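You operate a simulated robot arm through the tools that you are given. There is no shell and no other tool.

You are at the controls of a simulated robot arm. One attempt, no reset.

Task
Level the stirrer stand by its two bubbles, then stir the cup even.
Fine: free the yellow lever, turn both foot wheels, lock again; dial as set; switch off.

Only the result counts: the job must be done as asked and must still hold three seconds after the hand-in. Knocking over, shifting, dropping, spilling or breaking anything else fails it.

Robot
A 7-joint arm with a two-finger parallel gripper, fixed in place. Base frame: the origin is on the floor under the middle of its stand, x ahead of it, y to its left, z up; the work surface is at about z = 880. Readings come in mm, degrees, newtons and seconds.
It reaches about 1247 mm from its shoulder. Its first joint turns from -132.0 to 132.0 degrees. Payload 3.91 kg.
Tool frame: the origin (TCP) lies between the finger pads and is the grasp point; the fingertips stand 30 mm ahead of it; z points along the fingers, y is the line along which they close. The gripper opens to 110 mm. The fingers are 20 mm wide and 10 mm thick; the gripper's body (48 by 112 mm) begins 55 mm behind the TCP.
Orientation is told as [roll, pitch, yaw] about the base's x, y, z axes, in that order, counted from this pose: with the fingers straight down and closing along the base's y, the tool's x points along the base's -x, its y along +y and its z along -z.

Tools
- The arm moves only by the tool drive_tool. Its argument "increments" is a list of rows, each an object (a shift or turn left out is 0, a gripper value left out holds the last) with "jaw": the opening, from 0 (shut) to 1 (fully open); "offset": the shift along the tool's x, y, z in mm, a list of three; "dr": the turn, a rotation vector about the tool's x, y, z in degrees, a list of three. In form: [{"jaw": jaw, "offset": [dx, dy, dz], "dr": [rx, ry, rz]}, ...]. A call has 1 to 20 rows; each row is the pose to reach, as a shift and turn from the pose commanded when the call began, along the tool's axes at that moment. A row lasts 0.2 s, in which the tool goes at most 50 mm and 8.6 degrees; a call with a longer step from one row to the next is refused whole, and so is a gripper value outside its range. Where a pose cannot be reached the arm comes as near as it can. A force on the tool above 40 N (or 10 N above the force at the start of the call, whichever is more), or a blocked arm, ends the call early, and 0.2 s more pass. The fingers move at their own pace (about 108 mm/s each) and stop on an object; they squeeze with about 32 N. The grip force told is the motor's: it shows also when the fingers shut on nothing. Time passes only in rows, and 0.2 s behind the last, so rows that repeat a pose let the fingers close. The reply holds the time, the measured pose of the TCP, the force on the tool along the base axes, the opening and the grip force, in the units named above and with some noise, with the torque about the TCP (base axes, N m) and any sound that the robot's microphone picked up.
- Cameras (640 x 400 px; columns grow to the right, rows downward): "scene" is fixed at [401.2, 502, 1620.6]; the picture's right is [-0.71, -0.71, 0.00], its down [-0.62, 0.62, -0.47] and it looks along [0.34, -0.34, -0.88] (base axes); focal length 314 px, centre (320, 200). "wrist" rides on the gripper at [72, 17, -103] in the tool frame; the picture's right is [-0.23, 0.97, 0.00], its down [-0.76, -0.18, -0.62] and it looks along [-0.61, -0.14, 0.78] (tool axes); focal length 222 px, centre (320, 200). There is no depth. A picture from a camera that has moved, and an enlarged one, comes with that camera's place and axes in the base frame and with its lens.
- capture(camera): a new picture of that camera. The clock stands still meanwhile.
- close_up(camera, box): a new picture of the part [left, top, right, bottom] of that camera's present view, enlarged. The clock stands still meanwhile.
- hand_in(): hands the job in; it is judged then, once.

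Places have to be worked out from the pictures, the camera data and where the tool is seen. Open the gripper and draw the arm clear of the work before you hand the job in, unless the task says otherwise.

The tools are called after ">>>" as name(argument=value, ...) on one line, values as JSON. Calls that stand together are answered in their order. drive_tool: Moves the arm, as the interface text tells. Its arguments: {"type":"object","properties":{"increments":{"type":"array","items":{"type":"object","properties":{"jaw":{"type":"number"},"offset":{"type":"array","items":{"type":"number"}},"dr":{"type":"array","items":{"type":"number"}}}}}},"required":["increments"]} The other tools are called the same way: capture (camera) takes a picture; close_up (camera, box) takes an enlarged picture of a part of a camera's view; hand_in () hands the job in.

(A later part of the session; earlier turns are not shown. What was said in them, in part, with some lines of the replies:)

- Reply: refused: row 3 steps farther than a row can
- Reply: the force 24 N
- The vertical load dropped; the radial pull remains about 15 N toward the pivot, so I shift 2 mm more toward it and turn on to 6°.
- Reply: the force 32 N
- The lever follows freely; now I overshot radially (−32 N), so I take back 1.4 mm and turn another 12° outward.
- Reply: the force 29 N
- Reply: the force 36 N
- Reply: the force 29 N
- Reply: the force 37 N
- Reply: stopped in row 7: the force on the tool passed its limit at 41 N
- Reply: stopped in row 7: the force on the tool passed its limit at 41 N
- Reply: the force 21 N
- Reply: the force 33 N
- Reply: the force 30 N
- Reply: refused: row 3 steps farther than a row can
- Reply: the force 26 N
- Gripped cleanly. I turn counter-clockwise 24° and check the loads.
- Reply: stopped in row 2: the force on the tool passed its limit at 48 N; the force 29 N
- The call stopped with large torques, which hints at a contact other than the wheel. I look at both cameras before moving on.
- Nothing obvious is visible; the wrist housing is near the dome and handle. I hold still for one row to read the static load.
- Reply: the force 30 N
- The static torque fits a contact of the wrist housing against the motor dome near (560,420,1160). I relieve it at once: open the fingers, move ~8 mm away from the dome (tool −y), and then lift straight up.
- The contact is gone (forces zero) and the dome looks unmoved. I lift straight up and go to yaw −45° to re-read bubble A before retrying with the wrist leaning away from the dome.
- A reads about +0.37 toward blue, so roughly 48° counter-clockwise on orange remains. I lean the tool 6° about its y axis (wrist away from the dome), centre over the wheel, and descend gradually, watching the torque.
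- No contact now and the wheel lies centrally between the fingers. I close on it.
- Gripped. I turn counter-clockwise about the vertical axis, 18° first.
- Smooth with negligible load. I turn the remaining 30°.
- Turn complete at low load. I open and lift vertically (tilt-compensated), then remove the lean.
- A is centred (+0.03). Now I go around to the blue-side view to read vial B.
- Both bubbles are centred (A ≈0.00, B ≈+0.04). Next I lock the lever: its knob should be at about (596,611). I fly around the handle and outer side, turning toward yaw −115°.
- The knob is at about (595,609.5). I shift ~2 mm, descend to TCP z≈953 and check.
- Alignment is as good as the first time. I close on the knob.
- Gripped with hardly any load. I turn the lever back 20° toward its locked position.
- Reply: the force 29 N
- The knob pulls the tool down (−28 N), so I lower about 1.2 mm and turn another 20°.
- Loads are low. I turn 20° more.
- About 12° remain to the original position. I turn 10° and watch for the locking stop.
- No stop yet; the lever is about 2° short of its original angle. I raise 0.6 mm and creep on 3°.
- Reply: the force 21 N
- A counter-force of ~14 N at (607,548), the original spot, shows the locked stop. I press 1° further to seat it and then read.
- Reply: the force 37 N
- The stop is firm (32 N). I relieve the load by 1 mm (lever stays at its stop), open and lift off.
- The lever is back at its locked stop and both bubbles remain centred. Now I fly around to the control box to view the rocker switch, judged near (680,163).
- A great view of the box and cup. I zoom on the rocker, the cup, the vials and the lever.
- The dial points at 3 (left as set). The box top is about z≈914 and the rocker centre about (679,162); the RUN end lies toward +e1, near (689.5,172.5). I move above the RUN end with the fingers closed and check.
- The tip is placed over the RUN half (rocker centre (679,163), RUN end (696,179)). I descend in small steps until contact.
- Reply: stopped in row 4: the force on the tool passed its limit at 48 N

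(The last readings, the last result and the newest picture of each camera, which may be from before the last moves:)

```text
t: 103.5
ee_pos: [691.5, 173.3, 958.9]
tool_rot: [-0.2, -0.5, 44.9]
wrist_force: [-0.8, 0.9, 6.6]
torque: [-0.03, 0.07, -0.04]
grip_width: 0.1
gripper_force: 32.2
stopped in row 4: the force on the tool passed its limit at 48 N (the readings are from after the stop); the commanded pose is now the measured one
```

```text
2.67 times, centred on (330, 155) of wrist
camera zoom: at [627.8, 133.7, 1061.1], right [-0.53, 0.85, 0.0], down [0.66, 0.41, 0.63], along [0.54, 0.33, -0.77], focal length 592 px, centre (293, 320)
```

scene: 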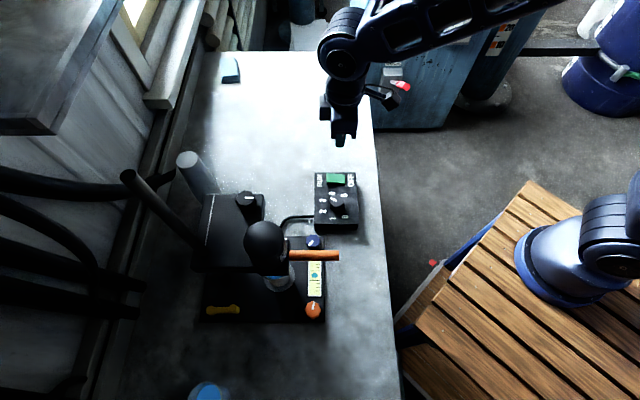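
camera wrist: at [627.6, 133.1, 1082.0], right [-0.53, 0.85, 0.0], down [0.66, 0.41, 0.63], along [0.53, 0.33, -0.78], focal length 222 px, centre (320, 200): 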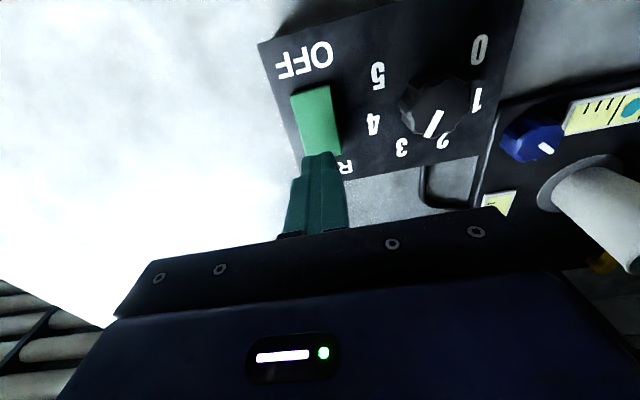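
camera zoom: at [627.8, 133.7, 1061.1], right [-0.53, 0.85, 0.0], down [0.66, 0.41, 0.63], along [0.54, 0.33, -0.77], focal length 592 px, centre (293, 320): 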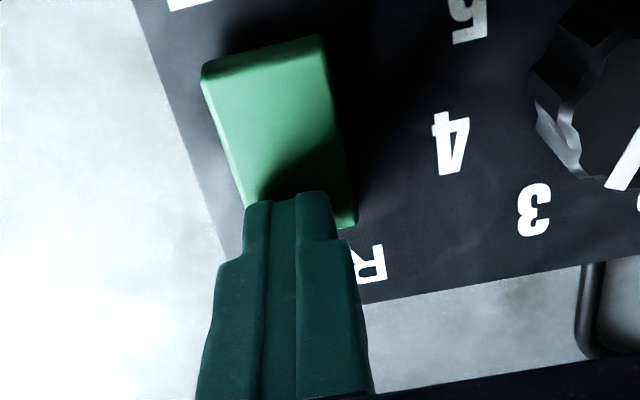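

Contact came at TCP z≈957 with a 48 N peak. I check whether the rocker flipped before doing more.

>>> close_up(camera="scene", box=[290, 130, 370, 240])

>>> drive_tool(increments=[{"jaw": 0, "offset": [0, 0, -10]}, {"offset": [0, 0, -20]}, {"offset": [15, 0, -25]}, {"offset": [15, 0, -25]}])

>>> close_up(camera="wrist", box=[230, 80, 430, 230])

>>> close_up(camera="scene", box=[290, 130, 370, 240])

```text
3.64 times, centred on (330, 185) of scene
camera zoom: at [401.2, 502.0, 1620.6], right [-0.71, -0.71, 0.0], down [-0.62, 0.62, -0.47], along [0.34, -0.34, -0.88], focal length 1140 px, centre (284, 254)
```

zoom: 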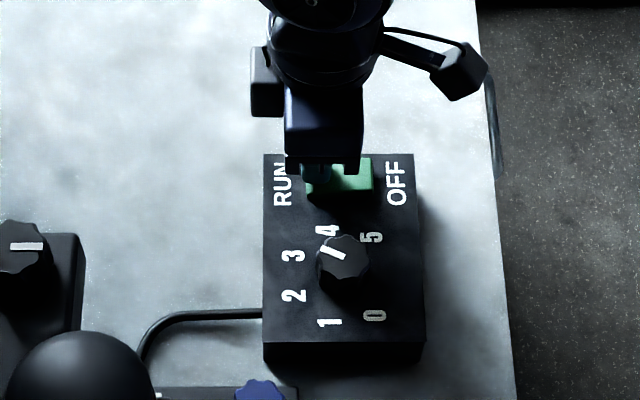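

```text
t: 104.5
ee_pos: [681.8, 162.7, 982.4]
tool_rot: [-0.1, -0.6, 44.9]
wrist_force: [-1.0, -0.8, -0.4]
torque: [0.0, -0.03, 0.0]
grip_width: 0.0
gripper_force: 31.9
```

```text
2.67 times, centred on (330, 155) of wrist
camera zoom: at [617.1, 123.4, 1084.9], right [-0.53, 0.85, 0.0], down [0.66, 0.41, 0.63], along [0.54, 0.33, -0.78], focal length 592 px, centre (293, 320)
```

zoom: 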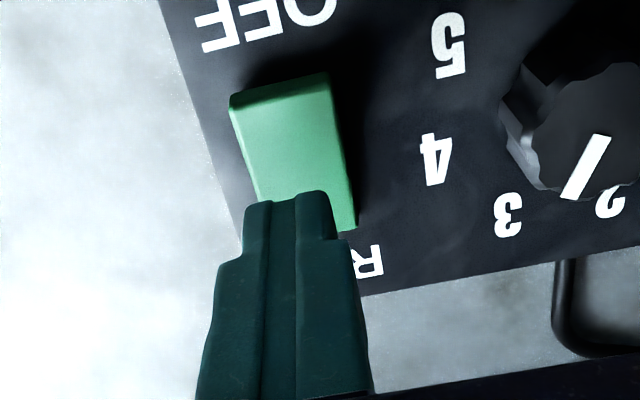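

```text
3.64 times, centred on (330, 185) of scene
camera zoom: at [401.2, 502.0, 1620.6], right [-0.71, -0.71, 0.0], down [-0.62, 0.62, -0.47], along [0.34, -0.34, -0.88], focal length 1140 px, centre (284, 254)
```

zoom: 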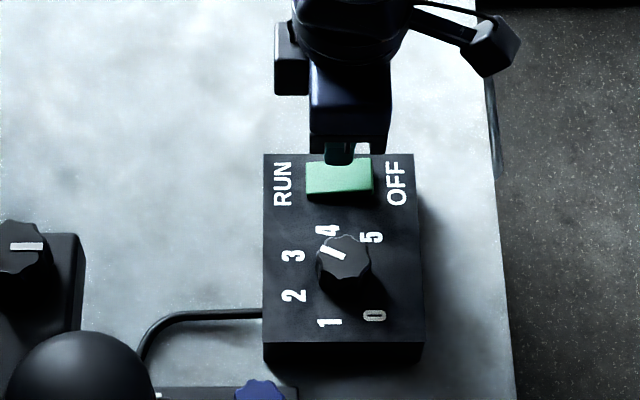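

The rocker's lower edge now slants the other way (RUN end down), so it flipped to RUN. I lift away to the viewing pose and check the cup and any sound while time passes.

>>> drive_tool(increments=[{"jaw": 0, "offset": [0, 0, -40]}, {"offset": [0, 0, -80]}, {"offset": [0, 0, -125]}, {"offset": [0, 0, -125]}])

>>> close_up(camera="wrist", box=[410, 60, 600, 220])

>>> close_up(camera="wrist", box=[275, 40, 425, 150])

>>> close_up(camera="scene", box=[300, 160, 370, 240])

>>> close_up(camera="scene", box=[240, 210, 340, 320])

```text
t: 105.5
ee_pos: [681.6, 163.0, 1108.8]
tool_rot: [-0.1, -0.5, 44.9]
wrist_force: [-0.2, 0.0, -0.7]
torque: [0.0, -0.02, -0.04]
grip_width: 0.0
gripper_force: 32.3
```

```text
2.50 times, centred on (505, 140) of wrist
camera zoom: at [615.7, 122.5, 1209.7], right [-0.53, 0.85, 0.0], down [0.66, 0.41, 0.63], along [0.54, 0.33, -0.78], focal length 555 px, centre (-142, 350)
```

zoom: 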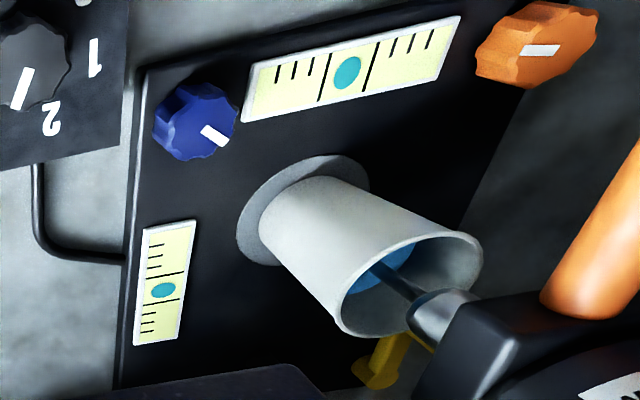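

```text
3.64 times, centred on (350, 95) of wrist
camera zoom: at [615.7, 122.5, 1209.7], right [-0.53, 0.85, 0.0], down [0.66, 0.41, 0.63], along [0.54, 0.33, -0.78], focal length 808 px, centre (211, 582)
```

zoom: 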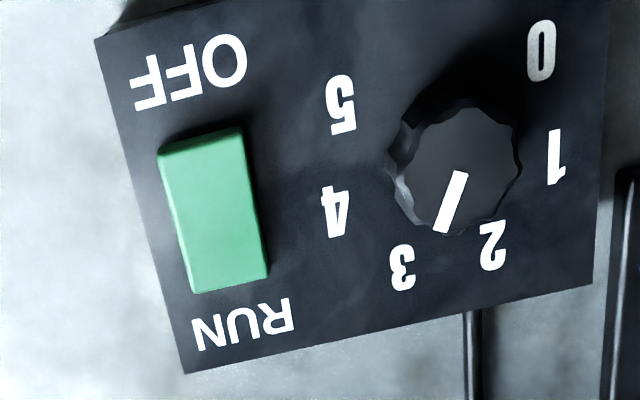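

```text
5.00 times, centred on (335, 200) of scene
camera zoom: at [401.2, 502.0, 1620.6], right [-0.71, -0.71, 0.0], down [-0.62, 0.62, -0.47], along [0.34, -0.34, -0.88], focal length 1568 px, centre (245, 200)
```

zoom: 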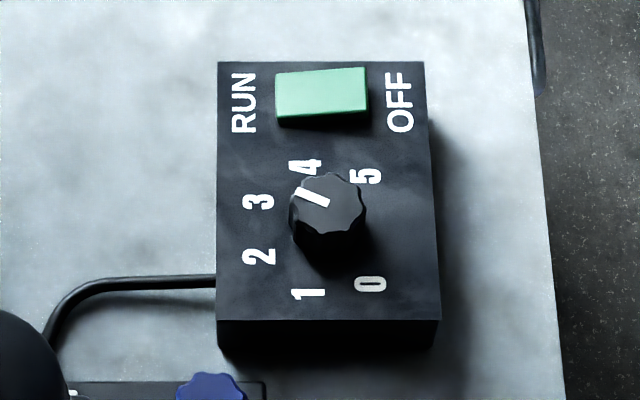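

```text
3.64 times, centred on (290, 265) of scene
camera zoom: at [401.2, 502.0, 1620.6], right [-0.71, -0.71, 0.0], down [-0.62, 0.62, -0.47], along [0.34, -0.34, -0.88], focal length 1140 px, centre (429, -36)
```

zoom: 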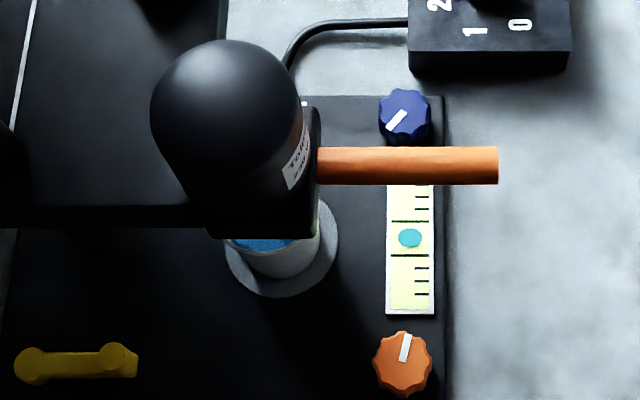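

The rocker is clearly in RUN now. I zoom hard into the cup, wait about a second, and compare.

>>> close_up(camera="wrist", box=[500, 140, 570, 200])

>>> close_up(camera="scene", box=[265, 265, 305, 290])

>>> drive_tool(increments=[{"jaw": 0}, {"jaw": 0}, {"jaw": 0}, {"jaw": 0}])

>>> close_up(camera="wrist", box=[500, 140, 570, 200])

>>> close_up(camera="scene", box=[265, 265, 305, 290])

```text
6.67 times, centred on (535, 170) of wrist
camera zoom: at [615.7, 122.5, 1209.7], right [-0.53, 0.85, 0.0], down [0.66, 0.41, 0.63], along [0.54, 0.33, -0.78], focal length 1481 px, centre (-1113, 400)
```

zoom: 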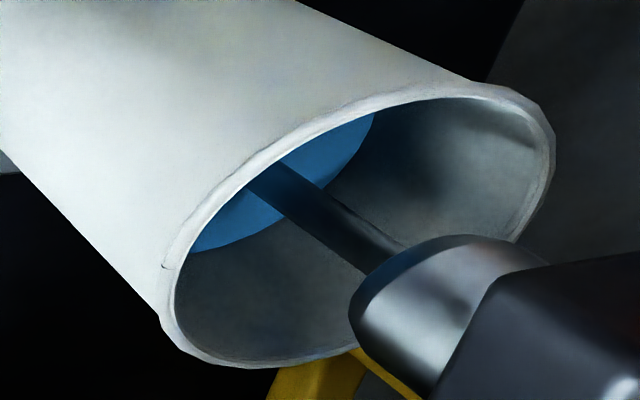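

```text
16.00 times, centred on (285, 278) of scene
camera zoom: at [401.2, 502.0, 1620.6], right [-0.71, -0.71, 0.0], down [-0.62, 0.62, -0.47], along [0.34, -0.34, -0.88], focal length 5018 px, centre (880, -1040)
```

zoom: 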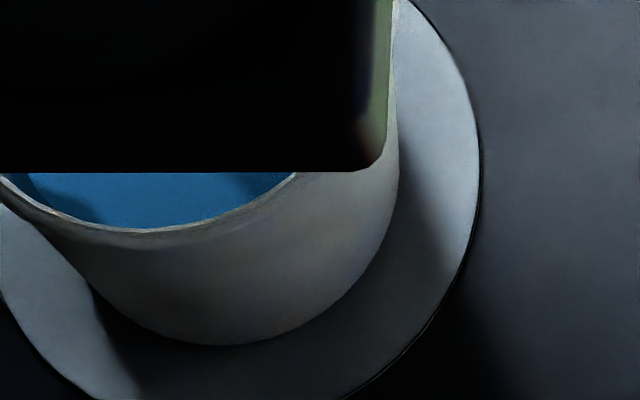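

```text
t: 106.5
ee_pos: [680.7, 161.7, 1106.6]
tool_rot: [0.0, -0.6, 45.0]
wrist_force: [1.1, 0.0, -0.9]
torque: [-0.01, 0.02, -0.02]
grip_width: 0.0
gripper_force: 31.8
```

```text
6.67 times, centred on (535, 170) of wrist
camera zoom: at [615.5, 122.6, 1209.5], right [-0.53, 0.85, 0.0], down [0.66, 0.41, 0.63], along [0.54, 0.33, -0.78], focal length 1481 px, centre (-1113, 400)
```

zoom: 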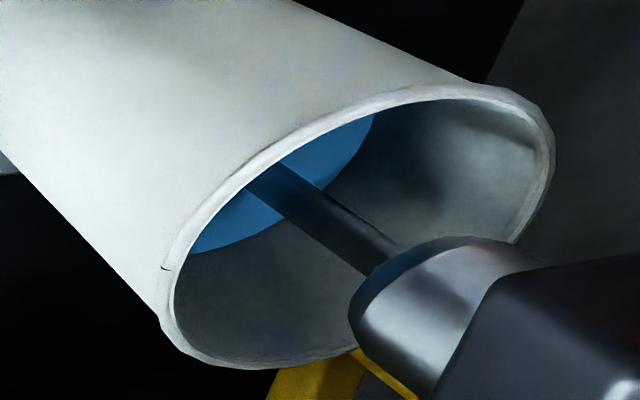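

```text
16.00 times, centred on (285, 278) of scene
camera zoom: at [401.2, 502.0, 1620.6], right [-0.71, -0.71, 0.0], down [-0.62, 0.62, -0.47], along [0.34, -0.34, -0.88], focal length 5018 px, centre (880, -1040)
```

zoom: 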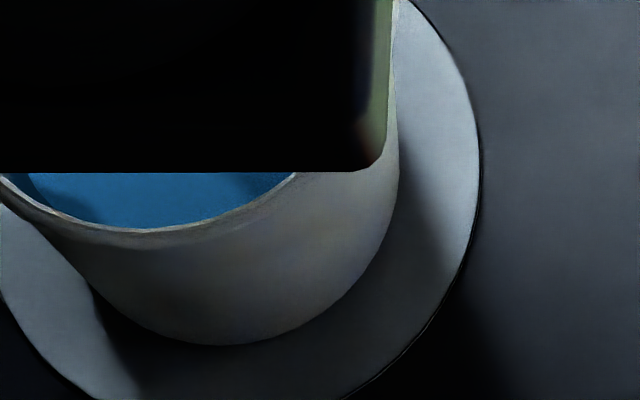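

No visible change yet and no sound told. I wait two more seconds, keeping the view, and compare again.

>>> drive_tool(increments=[{"jaw": 0}, {"jaw": 0}, {"jaw": 0}, {"jaw": 0}, {"jaw": 0}, {"jaw": 0}, {"jaw": 0}, {"jaw": 0}, {"jaw": 0}, {"jaw": 0}])

>>> close_up(camera="wrist", box=[500, 140, 570, 200])

>>> capture(camera="scene")

>>> capture(camera="wrist")

```text
t: 108.7
ee_pos: [680.5, 162.2, 1107.7]
tool_rot: [-0.1, -0.6, 44.9]
wrist_force: [0.2, -1.1, 0.5]
torque: [-0.01, 0.03, 0.0]
grip_width: 0.0
gripper_force: 31.8
```

```text
6.67 times, centred on (535, 170) of wrist
camera zoom: at [615.5, 122.6, 1209.5], right [-0.53, 0.85, 0.0], down [0.66, 0.41, 0.63], along [0.54, 0.33, -0.78], focal length 1481 px, centre (-1113, 400)
```

zoom: 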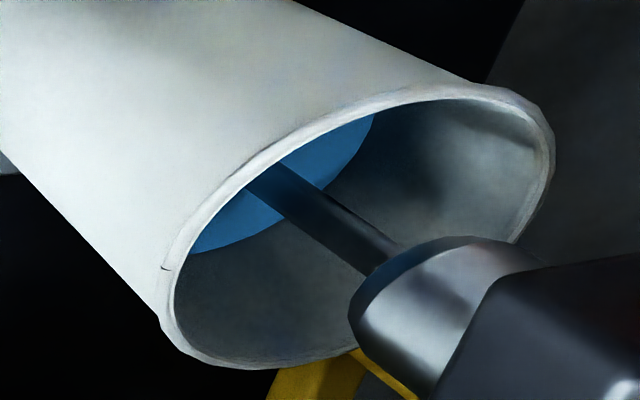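

```text
taken
```

scene: 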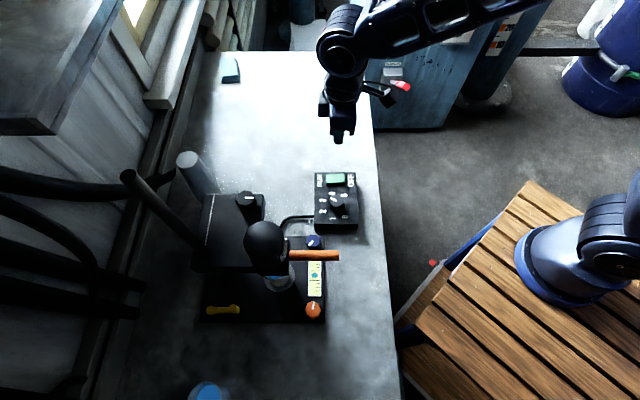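

```text
taken
camera wrist: at [615.5, 122.6, 1209.5], right [-0.53, 0.85, 0.0], down [0.66, 0.41, 0.63], along [0.54, 0.33, -0.78], focal length 222 px, centre (320, 200)
```

wrist: 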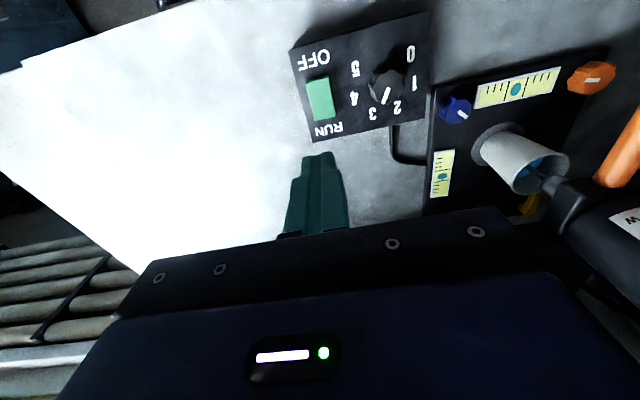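

There is still no sound and no visible change in what I can see of the cup. I go to the same tilted viewing pose as at t=3.2 so I can compare the cup's contents with the earlier picture.

>>> drive_tool(increments=[{"jaw": 0, "offset": [13.1, 37.8, -17], "dr": [0, 0, 5]}, {"offset": [27.2, 80.3, -37], "dr": [0, 0, 10]}, {"offset": [43.5, 120.6, -57], "dr": [0, 0, 15]}, {"jaw": 1, "offset": [58.3, 162.3, -77], "dr": [0, 0, 20]}, {"offset": [66.1, 206.8, -87], "dr": [0, 0, 25]}, {"offset": [66.1, 253.5, -97], "dr": [0, 0, 30]}, {"offset": [62.6, 299.5, -104], "dr": [0, 0, 35]}, {"offset": [53.4, 344, -112], "dr": [0, 0, 40]}, {"offset": [41.4, 387.1, -118], "dr": [0, 0, 45]}, {"offset": [27.2, 423.9, -118], "dr": [0, 0, 45]}, {"offset": [27.2, 423.9, -118], "dr": [0, 0, 45]}])

>>> drive_tool(increments=[{"jaw": 1, "dr": [0, -8, 0]}, {"dr": [0, -16, 0]}, {"dr": [0, -24, 0]}, {"dr": [0, -30, 0]}, {"dr": [0, -30, 0]}])

>>> capture(camera="wrist")

>>> close_up(camera="wrist", box=[290, 60, 350, 150])

>>> close_up(camera="wrist", box=[305, 105, 345, 140])

```text
t: 111.1
ee_pos: [360.6, 443.1, 1225.5]
tool_rot: [0.3, -0.5, -0.1]
wrist_force: [-0.1, 0.1, 0.1]
torque: [0.02, -0.02, -0.01]
grip_width: 110.1
gripper_force: 0.0
```

```text
t: 112.3
ee_pos: [360.3, 442.5, 1224.4]
tool_rot: [0.5, -30.7, -0.3]
wrist_force: [0.0, -1.1, 0.7]
torque: [0.02, 0.03, -0.02]
grip_width: 109.9
gripper_force: 0.1
```

```text
taken
camera wrist: at [245.0, 459.7, 1276.4], right [0.2, 0.97, 0.12], down [0.34, -0.18, 0.92], along [0.92, -0.14, -0.37], focal length 222 px, centre (320, 200)
```

wrist: 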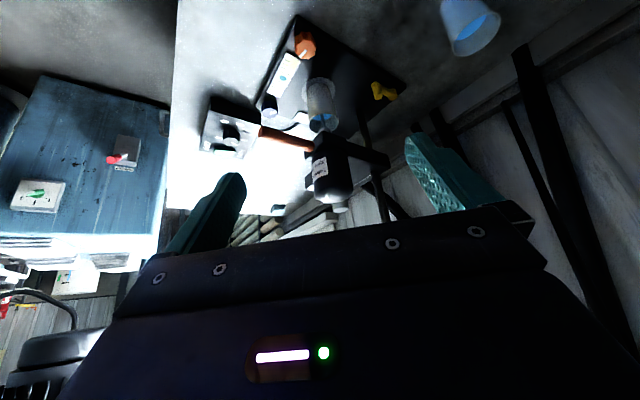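

```text
4.44 times, centred on (320, 105) of wrist
camera zoom: at [245.0, 459.7, 1276.4], right [0.2, 0.97, 0.12], down [0.34, -0.18, 0.92], along [0.92, -0.14, -0.37], focal length 987 px, centre (320, 622)
```

zoom: 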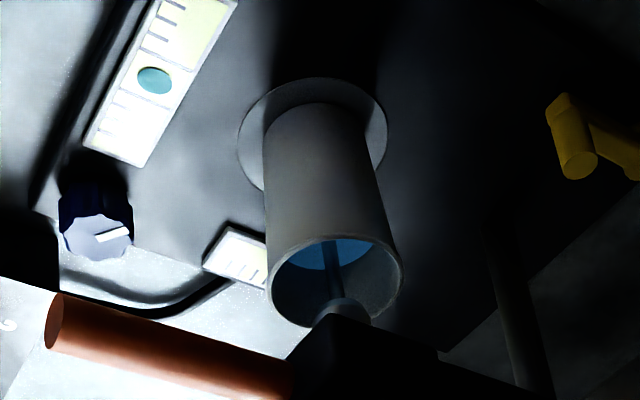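

```text
11.43 times, centred on (325, 122) of wrist
camera zoom: at [245.0, 459.7, 1276.4], right [0.2, 0.97, 0.12], down [0.34, -0.18, 0.92], along [0.92, -0.14, -0.37], focal length 2538 px, centre (263, 1086)
```

zoom: 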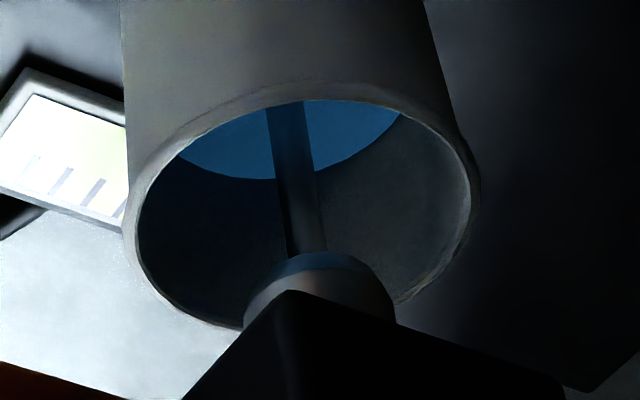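

From this pose the liquid looks uniformly blue. I hold this fixed view for 4 s to see whether its colour is changing while the switch is on.

>>> drive_tool(increments=[{"jaw": 1}, {"jaw": 1}, {"jaw": 1}, {"jaw": 1}, {"jaw": 1}, {"jaw": 1}, {"jaw": 1}, {"jaw": 1}, {"jaw": 1}, {"jaw": 1}, {"jaw": 1}, {"jaw": 1}, {"jaw": 1}, {"jaw": 1}, {"jaw": 1}, {"jaw": 1}, {"jaw": 1}, {"jaw": 1}, {"jaw": 1}, {"jaw": 1}])

>>> close_up(camera="wrist", box=[305, 105, 345, 140])

>>> close_up(camera="scene", box=[265, 265, 305, 290])

>>> close_up(camera="scene", box=[270, 220, 350, 330])

```text
t: 116.5
ee_pos: [361.2, 443.0, 1224.6]
tool_rot: [0.4, -30.6, -0.3]
wrist_force: [-0.2, -0.5, -0.3]
torque: [0.0, -0.02, 0.01]
grip_width: 110.1
gripper_force: 0.0
```

```text
11.43 times, centred on (325, 122) of wrist
camera zoom: at [245.1, 459.8, 1276.5], right [0.2, 0.97, 0.12], down [0.34, -0.18, 0.92], along [0.92, -0.14, -0.37], focal length 2538 px, centre (263, 1086)
```

zoom: 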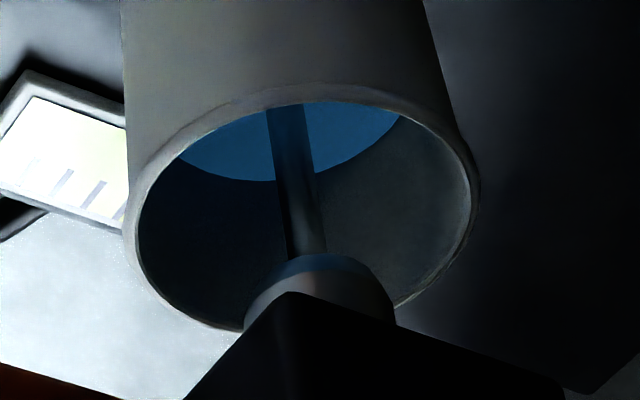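

```text
16.00 times, centred on (285, 278) of scene
camera zoom: at [401.2, 502.0, 1620.6], right [-0.71, -0.71, 0.0], down [-0.62, 0.62, -0.47], along [0.34, -0.34, -0.88], focal length 5018 px, centre (880, -1040)
```

zoom: 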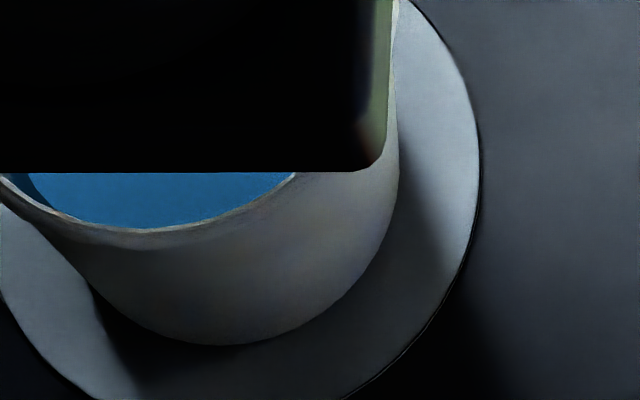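

```text
3.64 times, centred on (310, 275) of scene
camera zoom: at [401.2, 502.0, 1620.6], right [-0.71, -0.71, 0.0], down [-0.62, 0.62, -0.47], along [0.34, -0.34, -0.88], focal length 1140 px, centre (356, -73)
```

zoom: 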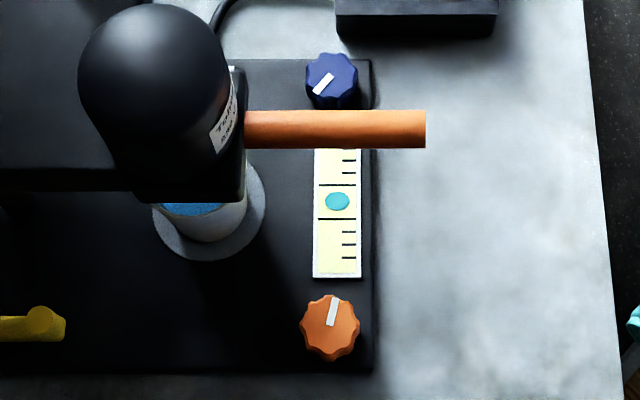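

The darker patch seen earlier at the right of the liquid is gone now. I check for time-varying features with short intervals.

>>> drive_tool(increments=[{"jaw": 1}])

>>> close_up(camera="scene", box=[265, 270, 290, 285])

>>> close_up(camera="wrist", box=[315, 108, 337, 125])

>>> drive_tool(increments=[{"jaw": 1}, {"jaw": 1}])

>>> close_up(camera="scene", box=[265, 270, 290, 285])

>>> close_up(camera="wrist", box=[315, 108, 337, 125])

```text
t: 116.9
ee_pos: [360.5, 443.0, 1226.1]
tool_rot: [0.4, -30.5, -0.2]
wrist_force: [0.0, 0.6, -0.3]
torque: [0.01, 0.01, 0.01]
grip_width: 109.9
gripper_force: 0.1
```

```text
16.00 times, centred on (278, 278) of scene
camera zoom: at [401.2, 502.0, 1620.6], right [-0.71, -0.71, 0.0], down [-0.62, 0.62, -0.47], along [0.34, -0.34, -0.88], focal length 5018 px, centre (1000, -1040)
```

zoom: 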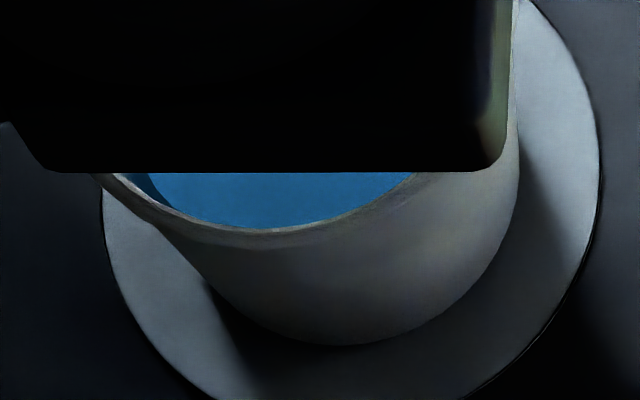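

```text
16.00 times, centred on (326, 116) of wrist
camera zoom: at [245.1, 459.8, 1276.5], right [0.2, 0.97, 0.12], down [0.34, -0.18, 0.92], along [0.92, -0.14, -0.37], focal length 3554 px, centre (224, 1536)
```

zoom: 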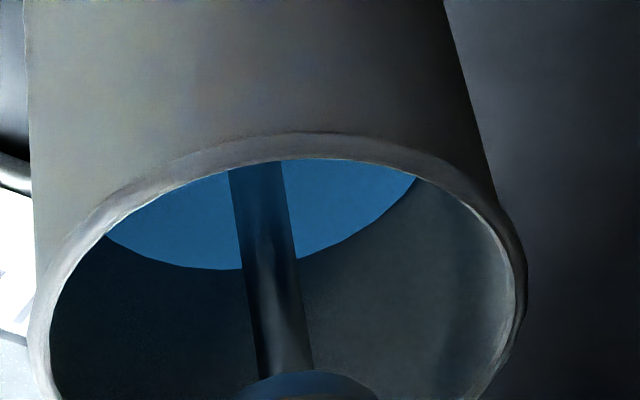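

```text
t: 117.5
ee_pos: [359.7, 442.9, 1224.7]
tool_rot: [0.4, -30.5, -0.3]
wrist_force: [0.7, 1.2, -0.6]
torque: [0.01, 0.03, 0.01]
grip_width: 110.2
gripper_force: 0.0
```

```text
16.00 times, centred on (278, 278) of scene
camera zoom: at [401.2, 502.0, 1620.6], right [-0.71, -0.71, 0.0], down [-0.62, 0.62, -0.47], along [0.34, -0.34, -0.88], focal length 5018 px, centre (1000, -1040)
```

zoom: 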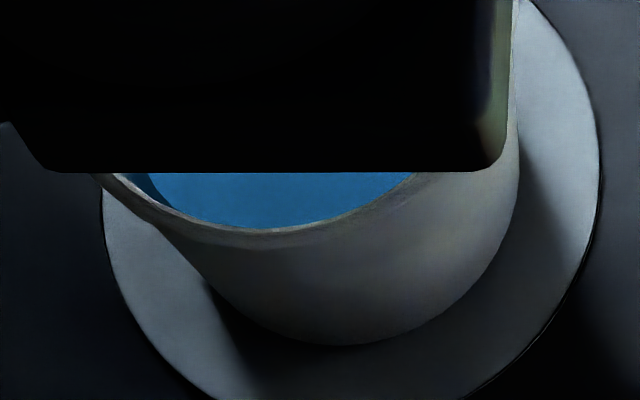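

```text
16.00 times, centred on (326, 116) of wrist
camera zoom: at [245.1, 459.8, 1276.5], right [0.2, 0.97, 0.12], down [0.34, -0.18, 0.92], along [0.92, -0.14, -0.37], focal length 3554 px, centre (224, 1536)
```

zoom: 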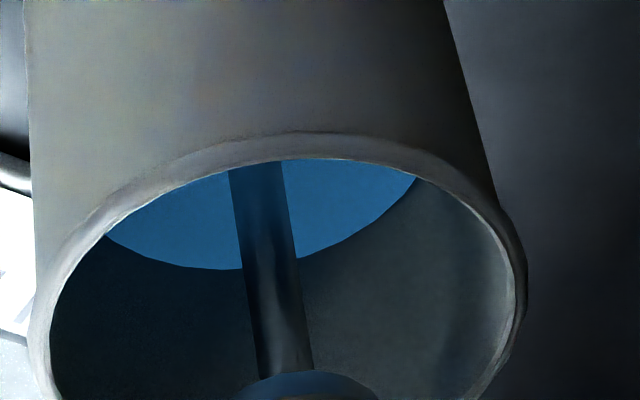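

Nothing moves visibly, so I want a steeper look into the cup. I untilt and go to a higher-angle vantage at about (500,440,1140), clear of dome and handle.

>>> drive_tool(increments=[{"jaw": 1, "dr": [0, 8, 0]}, {"dr": [0, 16, 0]}, {"dr": [0, 24, 0]}, {"dr": [0, 30.5, 0]}, {"dr": [0, 30.5, 0]}])

>>> drive_tool(increments=[{"jaw": 1, "offset": [-40, 0, 10]}, {"offset": [-80, 0, 30]}, {"offset": [-115, 0, 55]}, {"offset": [-138, -2, 80]}, {"offset": [-138, -2, 80]}])

>>> capture(camera="wrist")

>>> close_up(camera="wrist", box=[300, 145, 370, 205])

```text
t: 118.7
ee_pos: [361.8, 443.4, 1225.9]
tool_rot: [0.4, 0.1, -0.1]
wrist_force: [0.6, 0.0, 0.4]
torque: [0.0, -0.01, 0.02]
grip_width: 110.0
gripper_force: 0.1
```

```text
t: 119.9
ee_pos: [500.3, 441.6, 1145.0]
tool_rot: [0.4, 0.0, -0.1]
wrist_force: [-0.7, 0.5, 0.2]
torque: [0.0, -0.02, -0.01]
grip_width: 109.8
gripper_force: 0.1
```

```text
taken
camera wrist: at [427.6, 458.6, 1247.6], right [0.23, 0.97, 0.01], down [0.76, -0.18, 0.62], along [0.61, -0.14, -0.78], focal length 222 px, centre (320, 200)
```

wrist: 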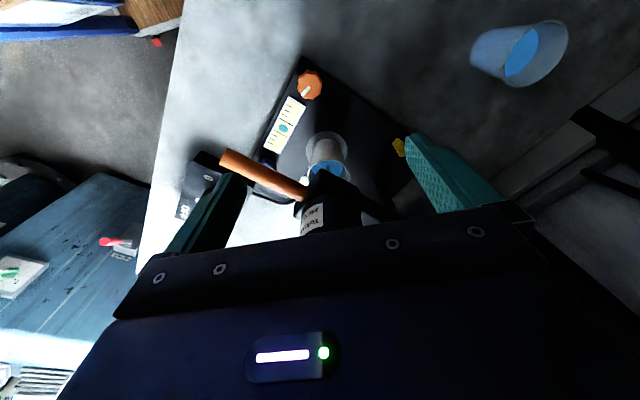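

```text
6.67 times, centred on (335, 175) of wrist
camera zoom: at [427.6, 458.6, 1247.6], right [0.23, 0.97, 0.01], down [0.76, -0.18, 0.62], along [0.61, -0.14, -0.78], focal length 1481 px, centre (220, 367)
```

zoom: 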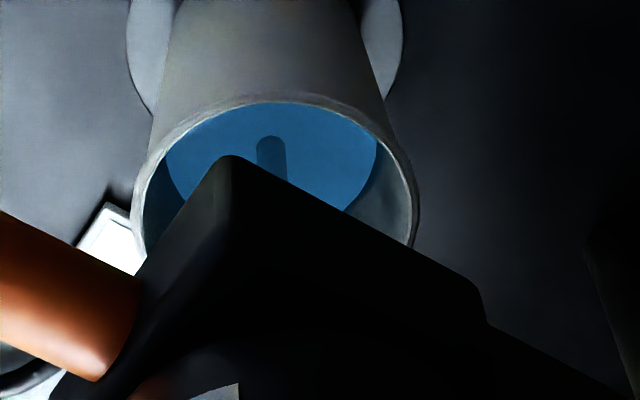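

From this steep view the liquid is uniformly blue around the shaft. I fly back to the control box (stirring goes on meanwhile) and close the fingers.

>>> drive_tool(increments=[{"jaw": 1, "offset": [22, -36.5, -5], "dr": [0, 0, -5]}, {"offset": [36, -79.5, -6], "dr": [0, 0, -10]}, {"offset": [34, -123.5, -6], "dr": [0, 0, -15]}, {"offset": [16, -163.5, -6], "dr": [0, 0, -20]}, {"jaw": 0, "offset": [-15, -193.5, -6], "dr": [0, 0, -25]}, {"offset": [-53, -215.5, -3], "dr": [0, 0, -30]}, {"offset": [-94, -235.5, 5], "dr": [0, 0, -35]}, {"offset": [-135, -255.5, 17], "dr": [0, 0, -40]}, {"offset": [-170, -275.5, 30], "dr": [0, 0, -45]}, {"offset": [-180, -279.5, 37], "dr": [0, 0, -45]}, {"offset": [-180, -279.5, 37], "dr": [0, 0, -45]}])

>>> close_up(camera="wrist", box=[500, 140, 570, 200])

>>> close_up(camera="scene", box=[265, 265, 305, 290])

>>> close_up(camera="wrist", box=[410, 60, 600, 220])

```text
t: 122.3
ee_pos: [678.7, 161.5, 1107.1]
tool_rot: [0.2, -0.2, 45.0]
wrist_force: [-0.5, 0.3, 0.1]
torque: [-0.02, -0.01, 0.0]
grip_width: 0.0
gripper_force: 32.2
```

```text
6.67 times, centred on (535, 170) of wrist
camera zoom: at [613.3, 121.0, 1209.1], right [-0.53, 0.85, 0.0], down [0.66, 0.41, 0.63], along [0.53, 0.33, -0.78], focal length 1481 px, centre (-1113, 400)
```

zoom: 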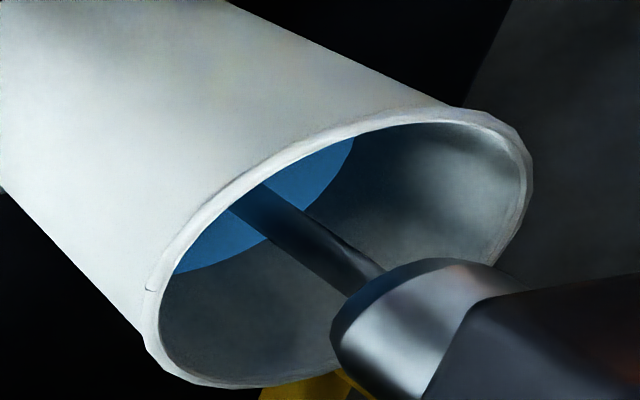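

```text
16.00 times, centred on (285, 278) of scene
camera zoom: at [401.2, 502.0, 1620.6], right [-0.71, -0.71, 0.0], down [-0.62, 0.62, -0.47], along [0.34, -0.34, -0.88], focal length 5018 px, centre (880, -1040)
```

zoom: 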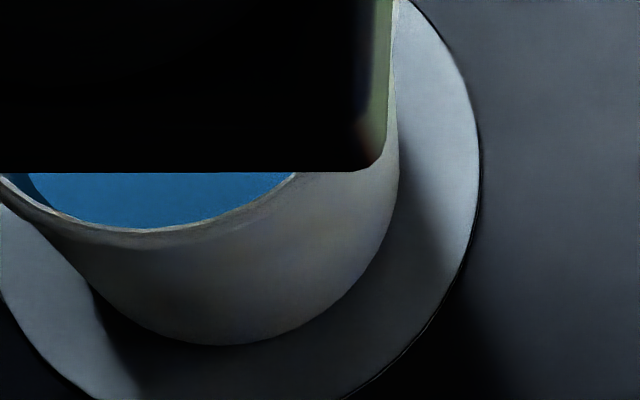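

```text
2.50 times, centred on (505, 140) of wrist
camera zoom: at [613.3, 121.0, 1209.1], right [-0.53, 0.85, 0.0], down [0.66, 0.41, 0.63], along [0.53, 0.33, -0.78], focal length 555 px, centre (-142, 350)
```

zoom: 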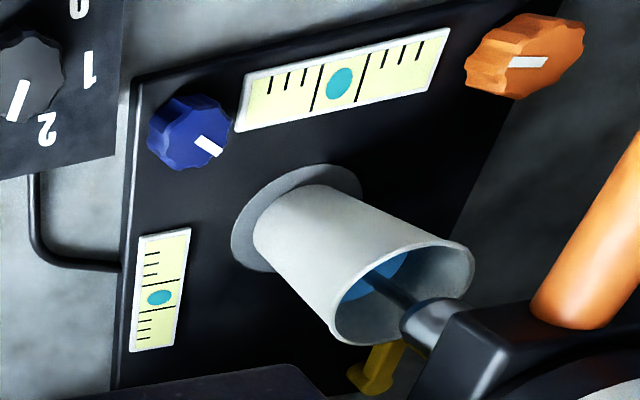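

With the arm at the same spot as at t=105.5, the dark streak in the liquid is gone: so it was unevenness, and stirring has worked. I let it stir 3 s more for margin, then check again.

>>> drive_tool(increments=[{"jaw": 0}, {"jaw": 0}, {"jaw": 0}, {"jaw": 0}, {"jaw": 0}, {"jaw": 0}, {"jaw": 0}, {"jaw": 0}, {"jaw": 0}, {"jaw": 0}, {"jaw": 0}, {"jaw": 0}, {"jaw": 0}, {"jaw": 0}, {"jaw": 0}])

>>> close_up(camera="scene", box=[265, 265, 305, 290])

>>> close_up(camera="wrist", box=[500, 140, 570, 200])

```text
t: 125.5
ee_pos: [676.3, 160.7, 1106.3]
tool_rot: [0.2, -0.1, 44.9]
wrist_force: [-0.2, 0.2, 0.2]
torque: [0.01, -0.01, 0.0]
grip_width: 0.1
gripper_force: 32.2
```

```text
16.00 times, centred on (285, 278) of scene
camera zoom: at [401.2, 502.0, 1620.6], right [-0.71, -0.71, 0.0], down [-0.62, 0.62, -0.47], along [0.34, -0.34, -0.88], focal length 5018 px, centre (880, -1040)
```

zoom: 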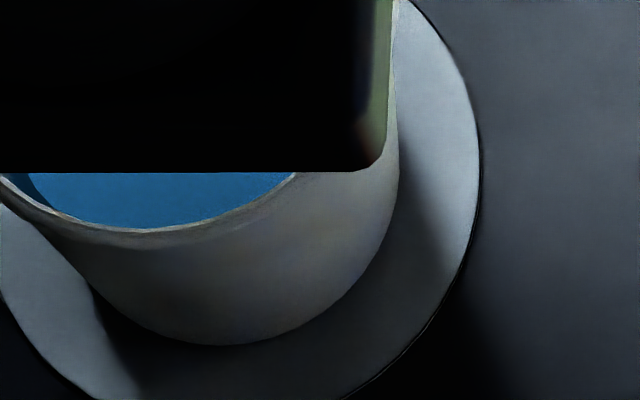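

```text
6.67 times, centred on (535, 170) of wrist
camera zoom: at [613.0, 121.2, 1209.2], right [-0.53, 0.85, 0.0], down [0.66, 0.41, 0.63], along [0.53, 0.33, -0.78], focal length 1481 px, centre (-1113, 400)
```

zoom: 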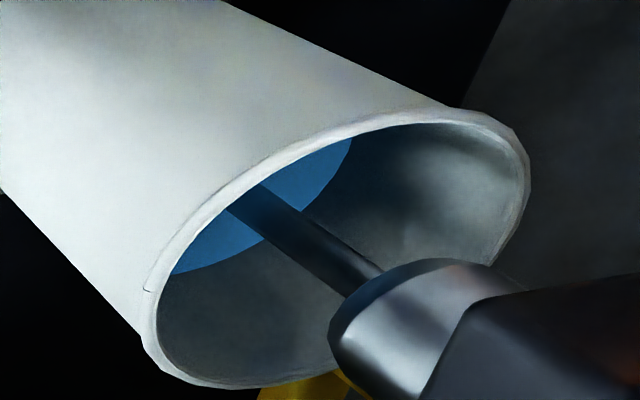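

The liquid is uniform. Now I move above the OFF end (about (669,153)) and look before pressing.

>>> drive_tool(increments=[{"jaw": 0, "offset": [6, 0, 40]}, {"offset": [11.8, 0.2, 80]}, {"offset": [11.8, 0.2, 115]}, {"offset": [11.8, 0.2, 127]}, {"offset": [11.8, 0.2, 127]}])

>>> close_up(camera="wrist", box=[230, 80, 430, 230])

>>> close_up(camera="scene", box=[290, 130, 370, 240])

```text
t: 126.7
ee_pos: [669.9, 153.9, 978.9]
tool_rot: [0.2, -0.2, 44.9]
wrist_force: [-0.6, -0.7, 0.5]
torque: [-0.02, -0.02, 0.0]
grip_width: 0.0
gripper_force: 32.5
```

```text
2.67 times, centred on (330, 155) of wrist
camera zoom: at [605.9, 114.2, 1081.5], right [-0.53, 0.85, 0.0], down [0.66, 0.41, 0.63], along [0.53, 0.33, -0.78], focal length 592 px, centre (293, 320)
```

zoom: 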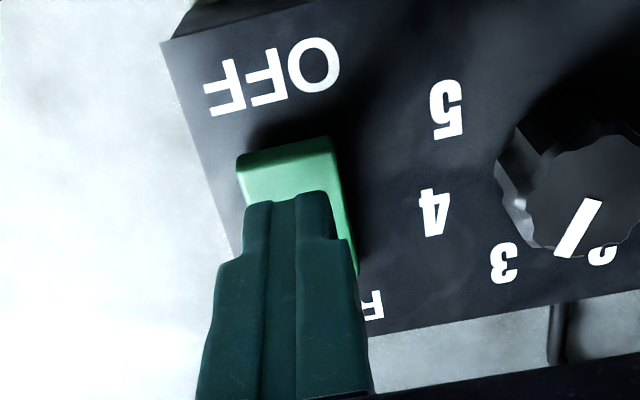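

```text
3.64 times, centred on (330, 185) of scene
camera zoom: at [401.2, 502.0, 1620.6], right [-0.71, -0.71, 0.0], down [-0.62, 0.62, -0.47], along [0.34, -0.34, -0.88], focal length 1140 px, centre (284, 254)
```

zoom: 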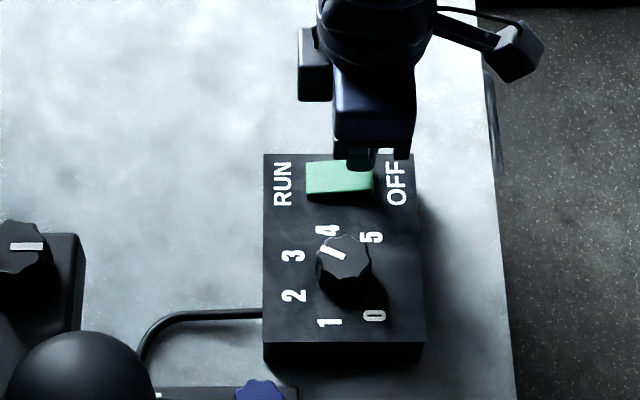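

The tip is over the OFF half. I press down in small steps.

>>> drive_tool(increments=[{"jaw": 0, "offset": [0, 0, 8]}, {"offset": [0, 0, 14]}, {"offset": [0, 0, 17]}, {"offset": [0, 0, 19]}, {"offset": [0, 0, 21]}, {"offset": [0, 0, 23]}, {"offset": [0, 0, 25]}, {"offset": [0, 0, 26.5]}, {"offset": [0, 0, 28]}])

>>> close_up(camera="scene", box=[290, 130, 370, 240])

```text
t: 128.1
ee_pos: [670.6, 154.4, 959.7]
tool_rot: [0.1, -0.3, 44.9]
wrist_force: [-6.1, -4.0, 14.7]
torque: [0.02, 0.08, 0.04]
grip_width: 0.0
gripper_force: 31.9
stopped in row 7: the force on the tool passed its limit at 46 N (the readings are from after the stop); the commanded pose is now the measured one
```

```text
3.64 times, centred on (330, 185) of scene
camera zoom: at [401.2, 502.0, 1620.6], right [-0.71, -0.71, 0.0], down [-0.62, 0.62, -0.47], along [0.34, -0.34, -0.88], focal length 1140 px, centre (284, 254)
```

zoom: 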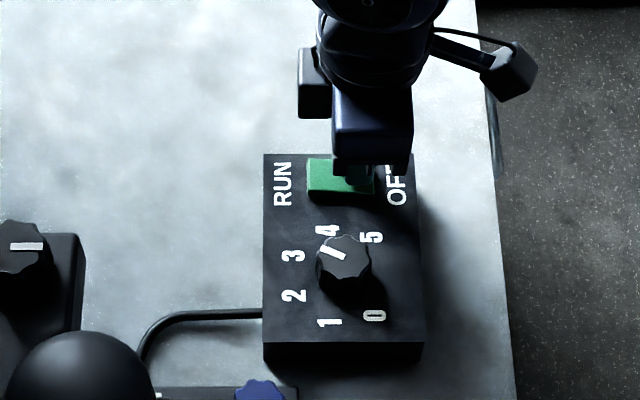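

The rocker seems flipped back (darker face, OFF end low). I lift off and check.

>>> drive_tool(increments=[{"jaw": 0, "offset": [0, 0, -10]}, {"offset": [0, 0, -50]}, {"offset": [0, 0, -95]}, {"offset": [0, 0, -140]}, {"offset": [0, 0, -150]}, {"offset": [0, 0, -150]}])

>>> close_up(camera="scene", box=[300, 160, 370, 240])

>>> close_up(camera="wrist", box=[275, 40, 425, 150])

>>> close_up(camera="wrist", box=[410, 60, 600, 220])

>>> close_up(camera="scene", box=[190, 220, 350, 330])

```text
t: 129.5
ee_pos: [670.0, 154.5, 1107.8]
tool_rot: [0.1, -0.2, 45.0]
wrist_force: [0.1, 0.4, -0.4]
torque: [-0.02, -0.02, 0.01]
grip_width: 0.0
gripper_force: 31.9
```

```text
5.00 times, centred on (335, 200) of scene
camera zoom: at [401.2, 502.0, 1620.6], right [-0.71, -0.71, 0.0], down [-0.62, 0.62, -0.47], along [0.34, -0.34, -0.88], focal length 1568 px, centre (245, 200)
```

zoom: 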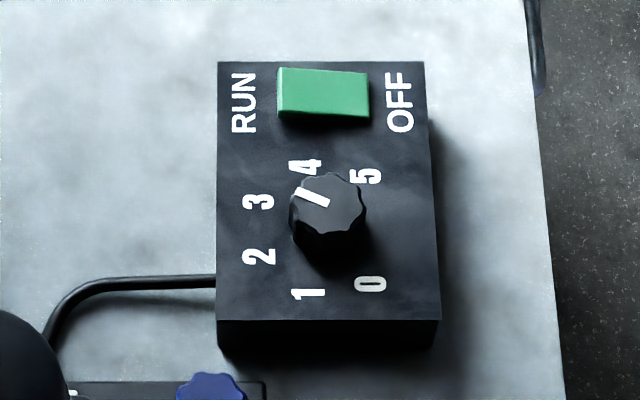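

```text
3.64 times, centred on (350, 95) of wrist
camera zoom: at [606.6, 114.9, 1211.1], right [-0.53, 0.85, 0.0], down [0.66, 0.41, 0.63], along [0.53, 0.33, -0.78], focal length 808 px, centre (211, 582)
```

zoom: 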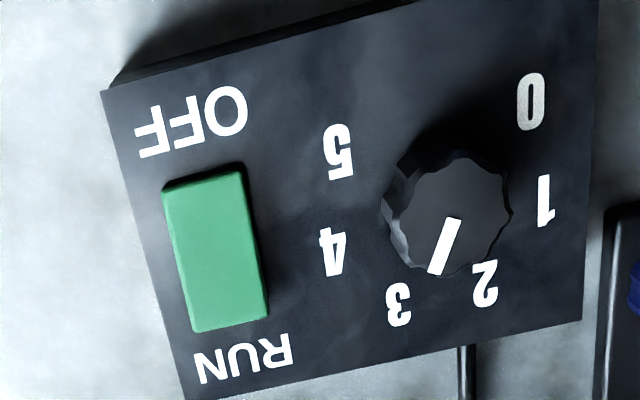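

```text
2.50 times, centred on (505, 140) of wrist
camera zoom: at [606.6, 114.9, 1211.1], right [-0.53, 0.85, 0.0], down [0.66, 0.41, 0.63], along [0.53, 0.33, -0.78], focal length 555 px, centre (-142, 350)
```

zoom: 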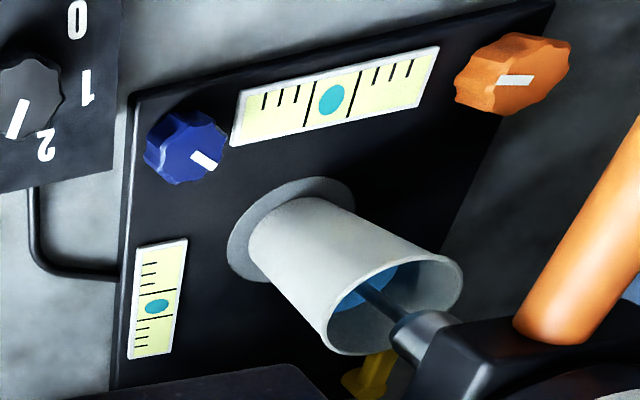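

```text
3.64 times, centred on (270, 275) of scene
camera zoom: at [401.2, 502.0, 1620.6], right [-0.71, -0.71, 0.0], down [-0.62, 0.62, -0.47], along [0.34, -0.34, -0.88], focal length 1140 px, centre (502, -73)
```

zoom: 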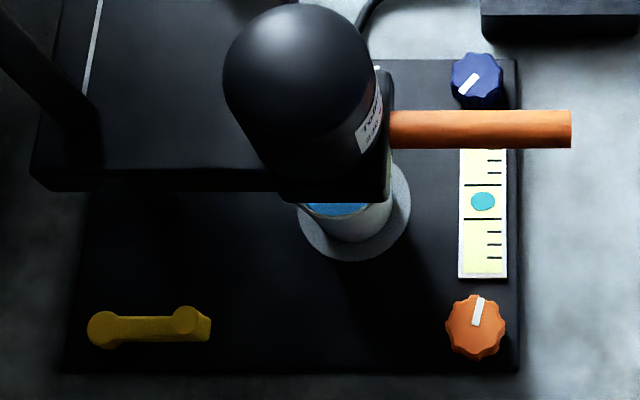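

Switch is back at OFF, dial unchanged at 3, bubbles centred. I compare the lever with its first picture and take a last look at the cup.

>>> close_up(camera="scene", box=[195, 290, 265, 330])

>>> close_up(camera="scene", box=[265, 265, 305, 290])

>>> close_up(camera="scene", box=[300, 250, 330, 325])

>>> close_up(camera="wrist", box=[455, 145, 490, 205])

```text
9.14 times, centred on (230, 310) of scene
camera zoom: at [401.2, 502.0, 1620.6], right [-0.71, -0.71, 0.0], down [-0.62, 0.62, -0.47], along [0.34, -0.34, -0.88], focal length 2867 px, centre (1143, -806)
```

zoom: 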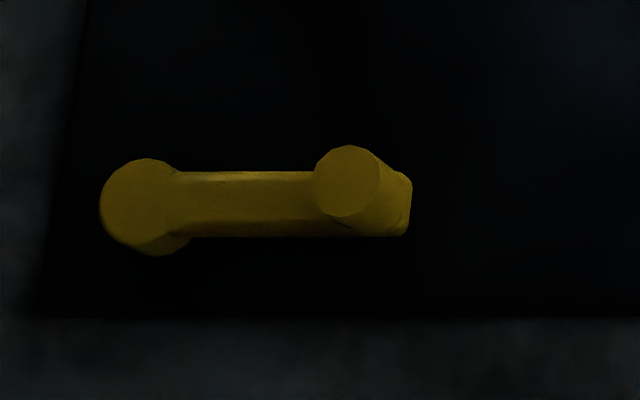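

```text
16.00 times, centred on (285, 278) of scene
camera zoom: at [401.2, 502.0, 1620.6], right [-0.71, -0.71, 0.0], down [-0.62, 0.62, -0.47], along [0.34, -0.34, -0.88], focal length 5018 px, centre (880, -1040)
```

zoom: 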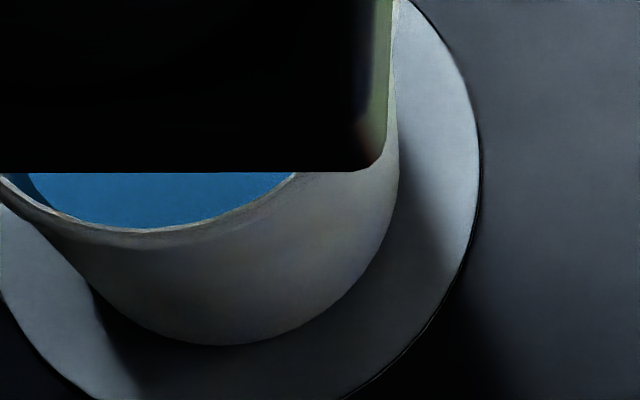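

```text
5.33 times, centred on (315, 288) of scene
camera zoom: at [401.2, 502.0, 1620.6], right [-0.71, -0.71, 0.0], down [-0.62, 0.62, -0.47], along [0.34, -0.34, -0.88], focal length 1673 px, centre (347, -267)
```

zoom: 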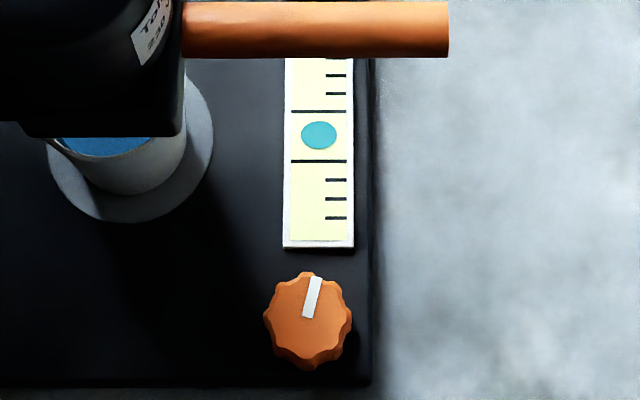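

```text
6.67 times, centred on (472, 175) of wrist
camera zoom: at [606.6, 114.9, 1211.1], right [-0.53, 0.85, 0.0], down [0.66, 0.41, 0.63], along [0.53, 0.33, -0.78], focal length 1481 px, centre (-697, 367)
```

zoom: 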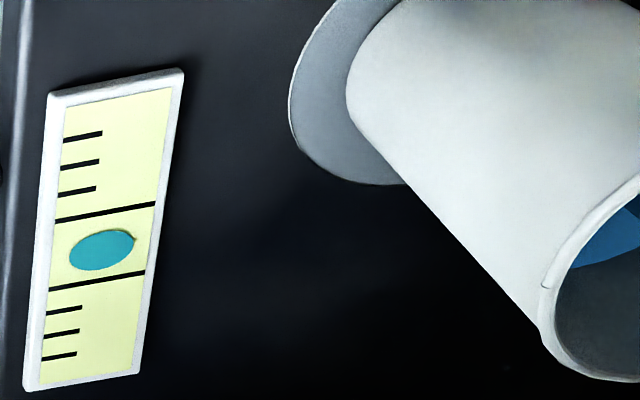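

The lever matches its original locked picture exactly, both bubbles are centred and the liquid is even. I open the gripper and draw the arm clear toward the start pose.

>>> drive_tool(increments=[{"jaw": 0.5, "offset": [14, 26, -20]}, {"jaw": 1, "offset": [28, 53, -40]}, {"offset": [43, 80, -60]}, {"offset": [57, 106, -79]}, {"offset": [71, 132.6, -79]}, {"offset": [71, 132.6, -79]}, {"offset": [71, 132.6, -79]}])

>>> capture(camera="scene")

>>> capture(camera="wrist")

```text
t: 131.1
ee_pos: [525.6, 195.2, 1187.9]
tool_rot: [0.3, -0.3, 45.0]
wrist_force: [0.2, -0.7, 0.5]
torque: [0.0, 0.04, -0.02]
grip_width: 110.1
gripper_force: 0.1
```

```text
taken
```

scene: 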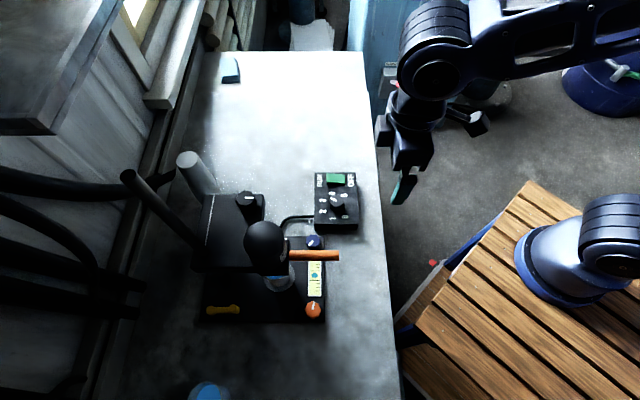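

```text
taken
camera wrist: at [460.7, 155.8, 1290.3], right [-0.53, 0.85, 0.0], down [0.66, 0.41, 0.63], along [0.53, 0.33, -0.78], focal length 222 px, centre (320, 200)
```

wrist: 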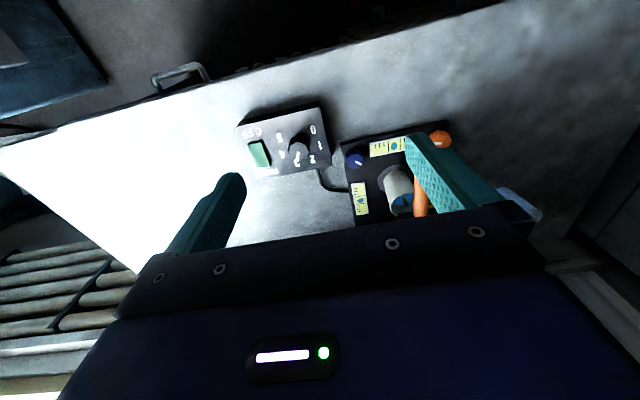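

The arm is clear with the gripper open. The stand is level and locked, the cup is stirred even, the dial still reads 3 and the switch is off, so I hand in.

>>> hand_in()

```text
The job is handed in.
```

I levelled the stand, locked it again, stirred the cup, and handed the job in. I haven't seen the judging result.

- **Level:** Both bubbles sat in the middle between their long lines, within about 4% of the line gap, in the last close-ups after locking and stirring.
- **Lever:** I freed the yellow lever, turned both foot wheels, then pushed the lever back until it hit its stop. It matched its first picture.
- **Stirring:** The switch was on RUN for about 24 seconds. The liquid looked evenly blue afterwards, and a darker streak I saw shortly after switching on was gone. I saw no movement and the microphone reported no sound, so that colour change is my only evidence that the motor ran.
- **Dial and switch:** The dial was never touched and still points at 3. The switch is back on OFF.

**Contact with the motor head:** While I was turning the orange wheel, the arm's wrist pressed against the motor dome (about 60 N by my estimate). I released it within about a second, and later pictures show no shift in the stand or anything else.

The gripper was open and the arm clear of the work at hand-in.
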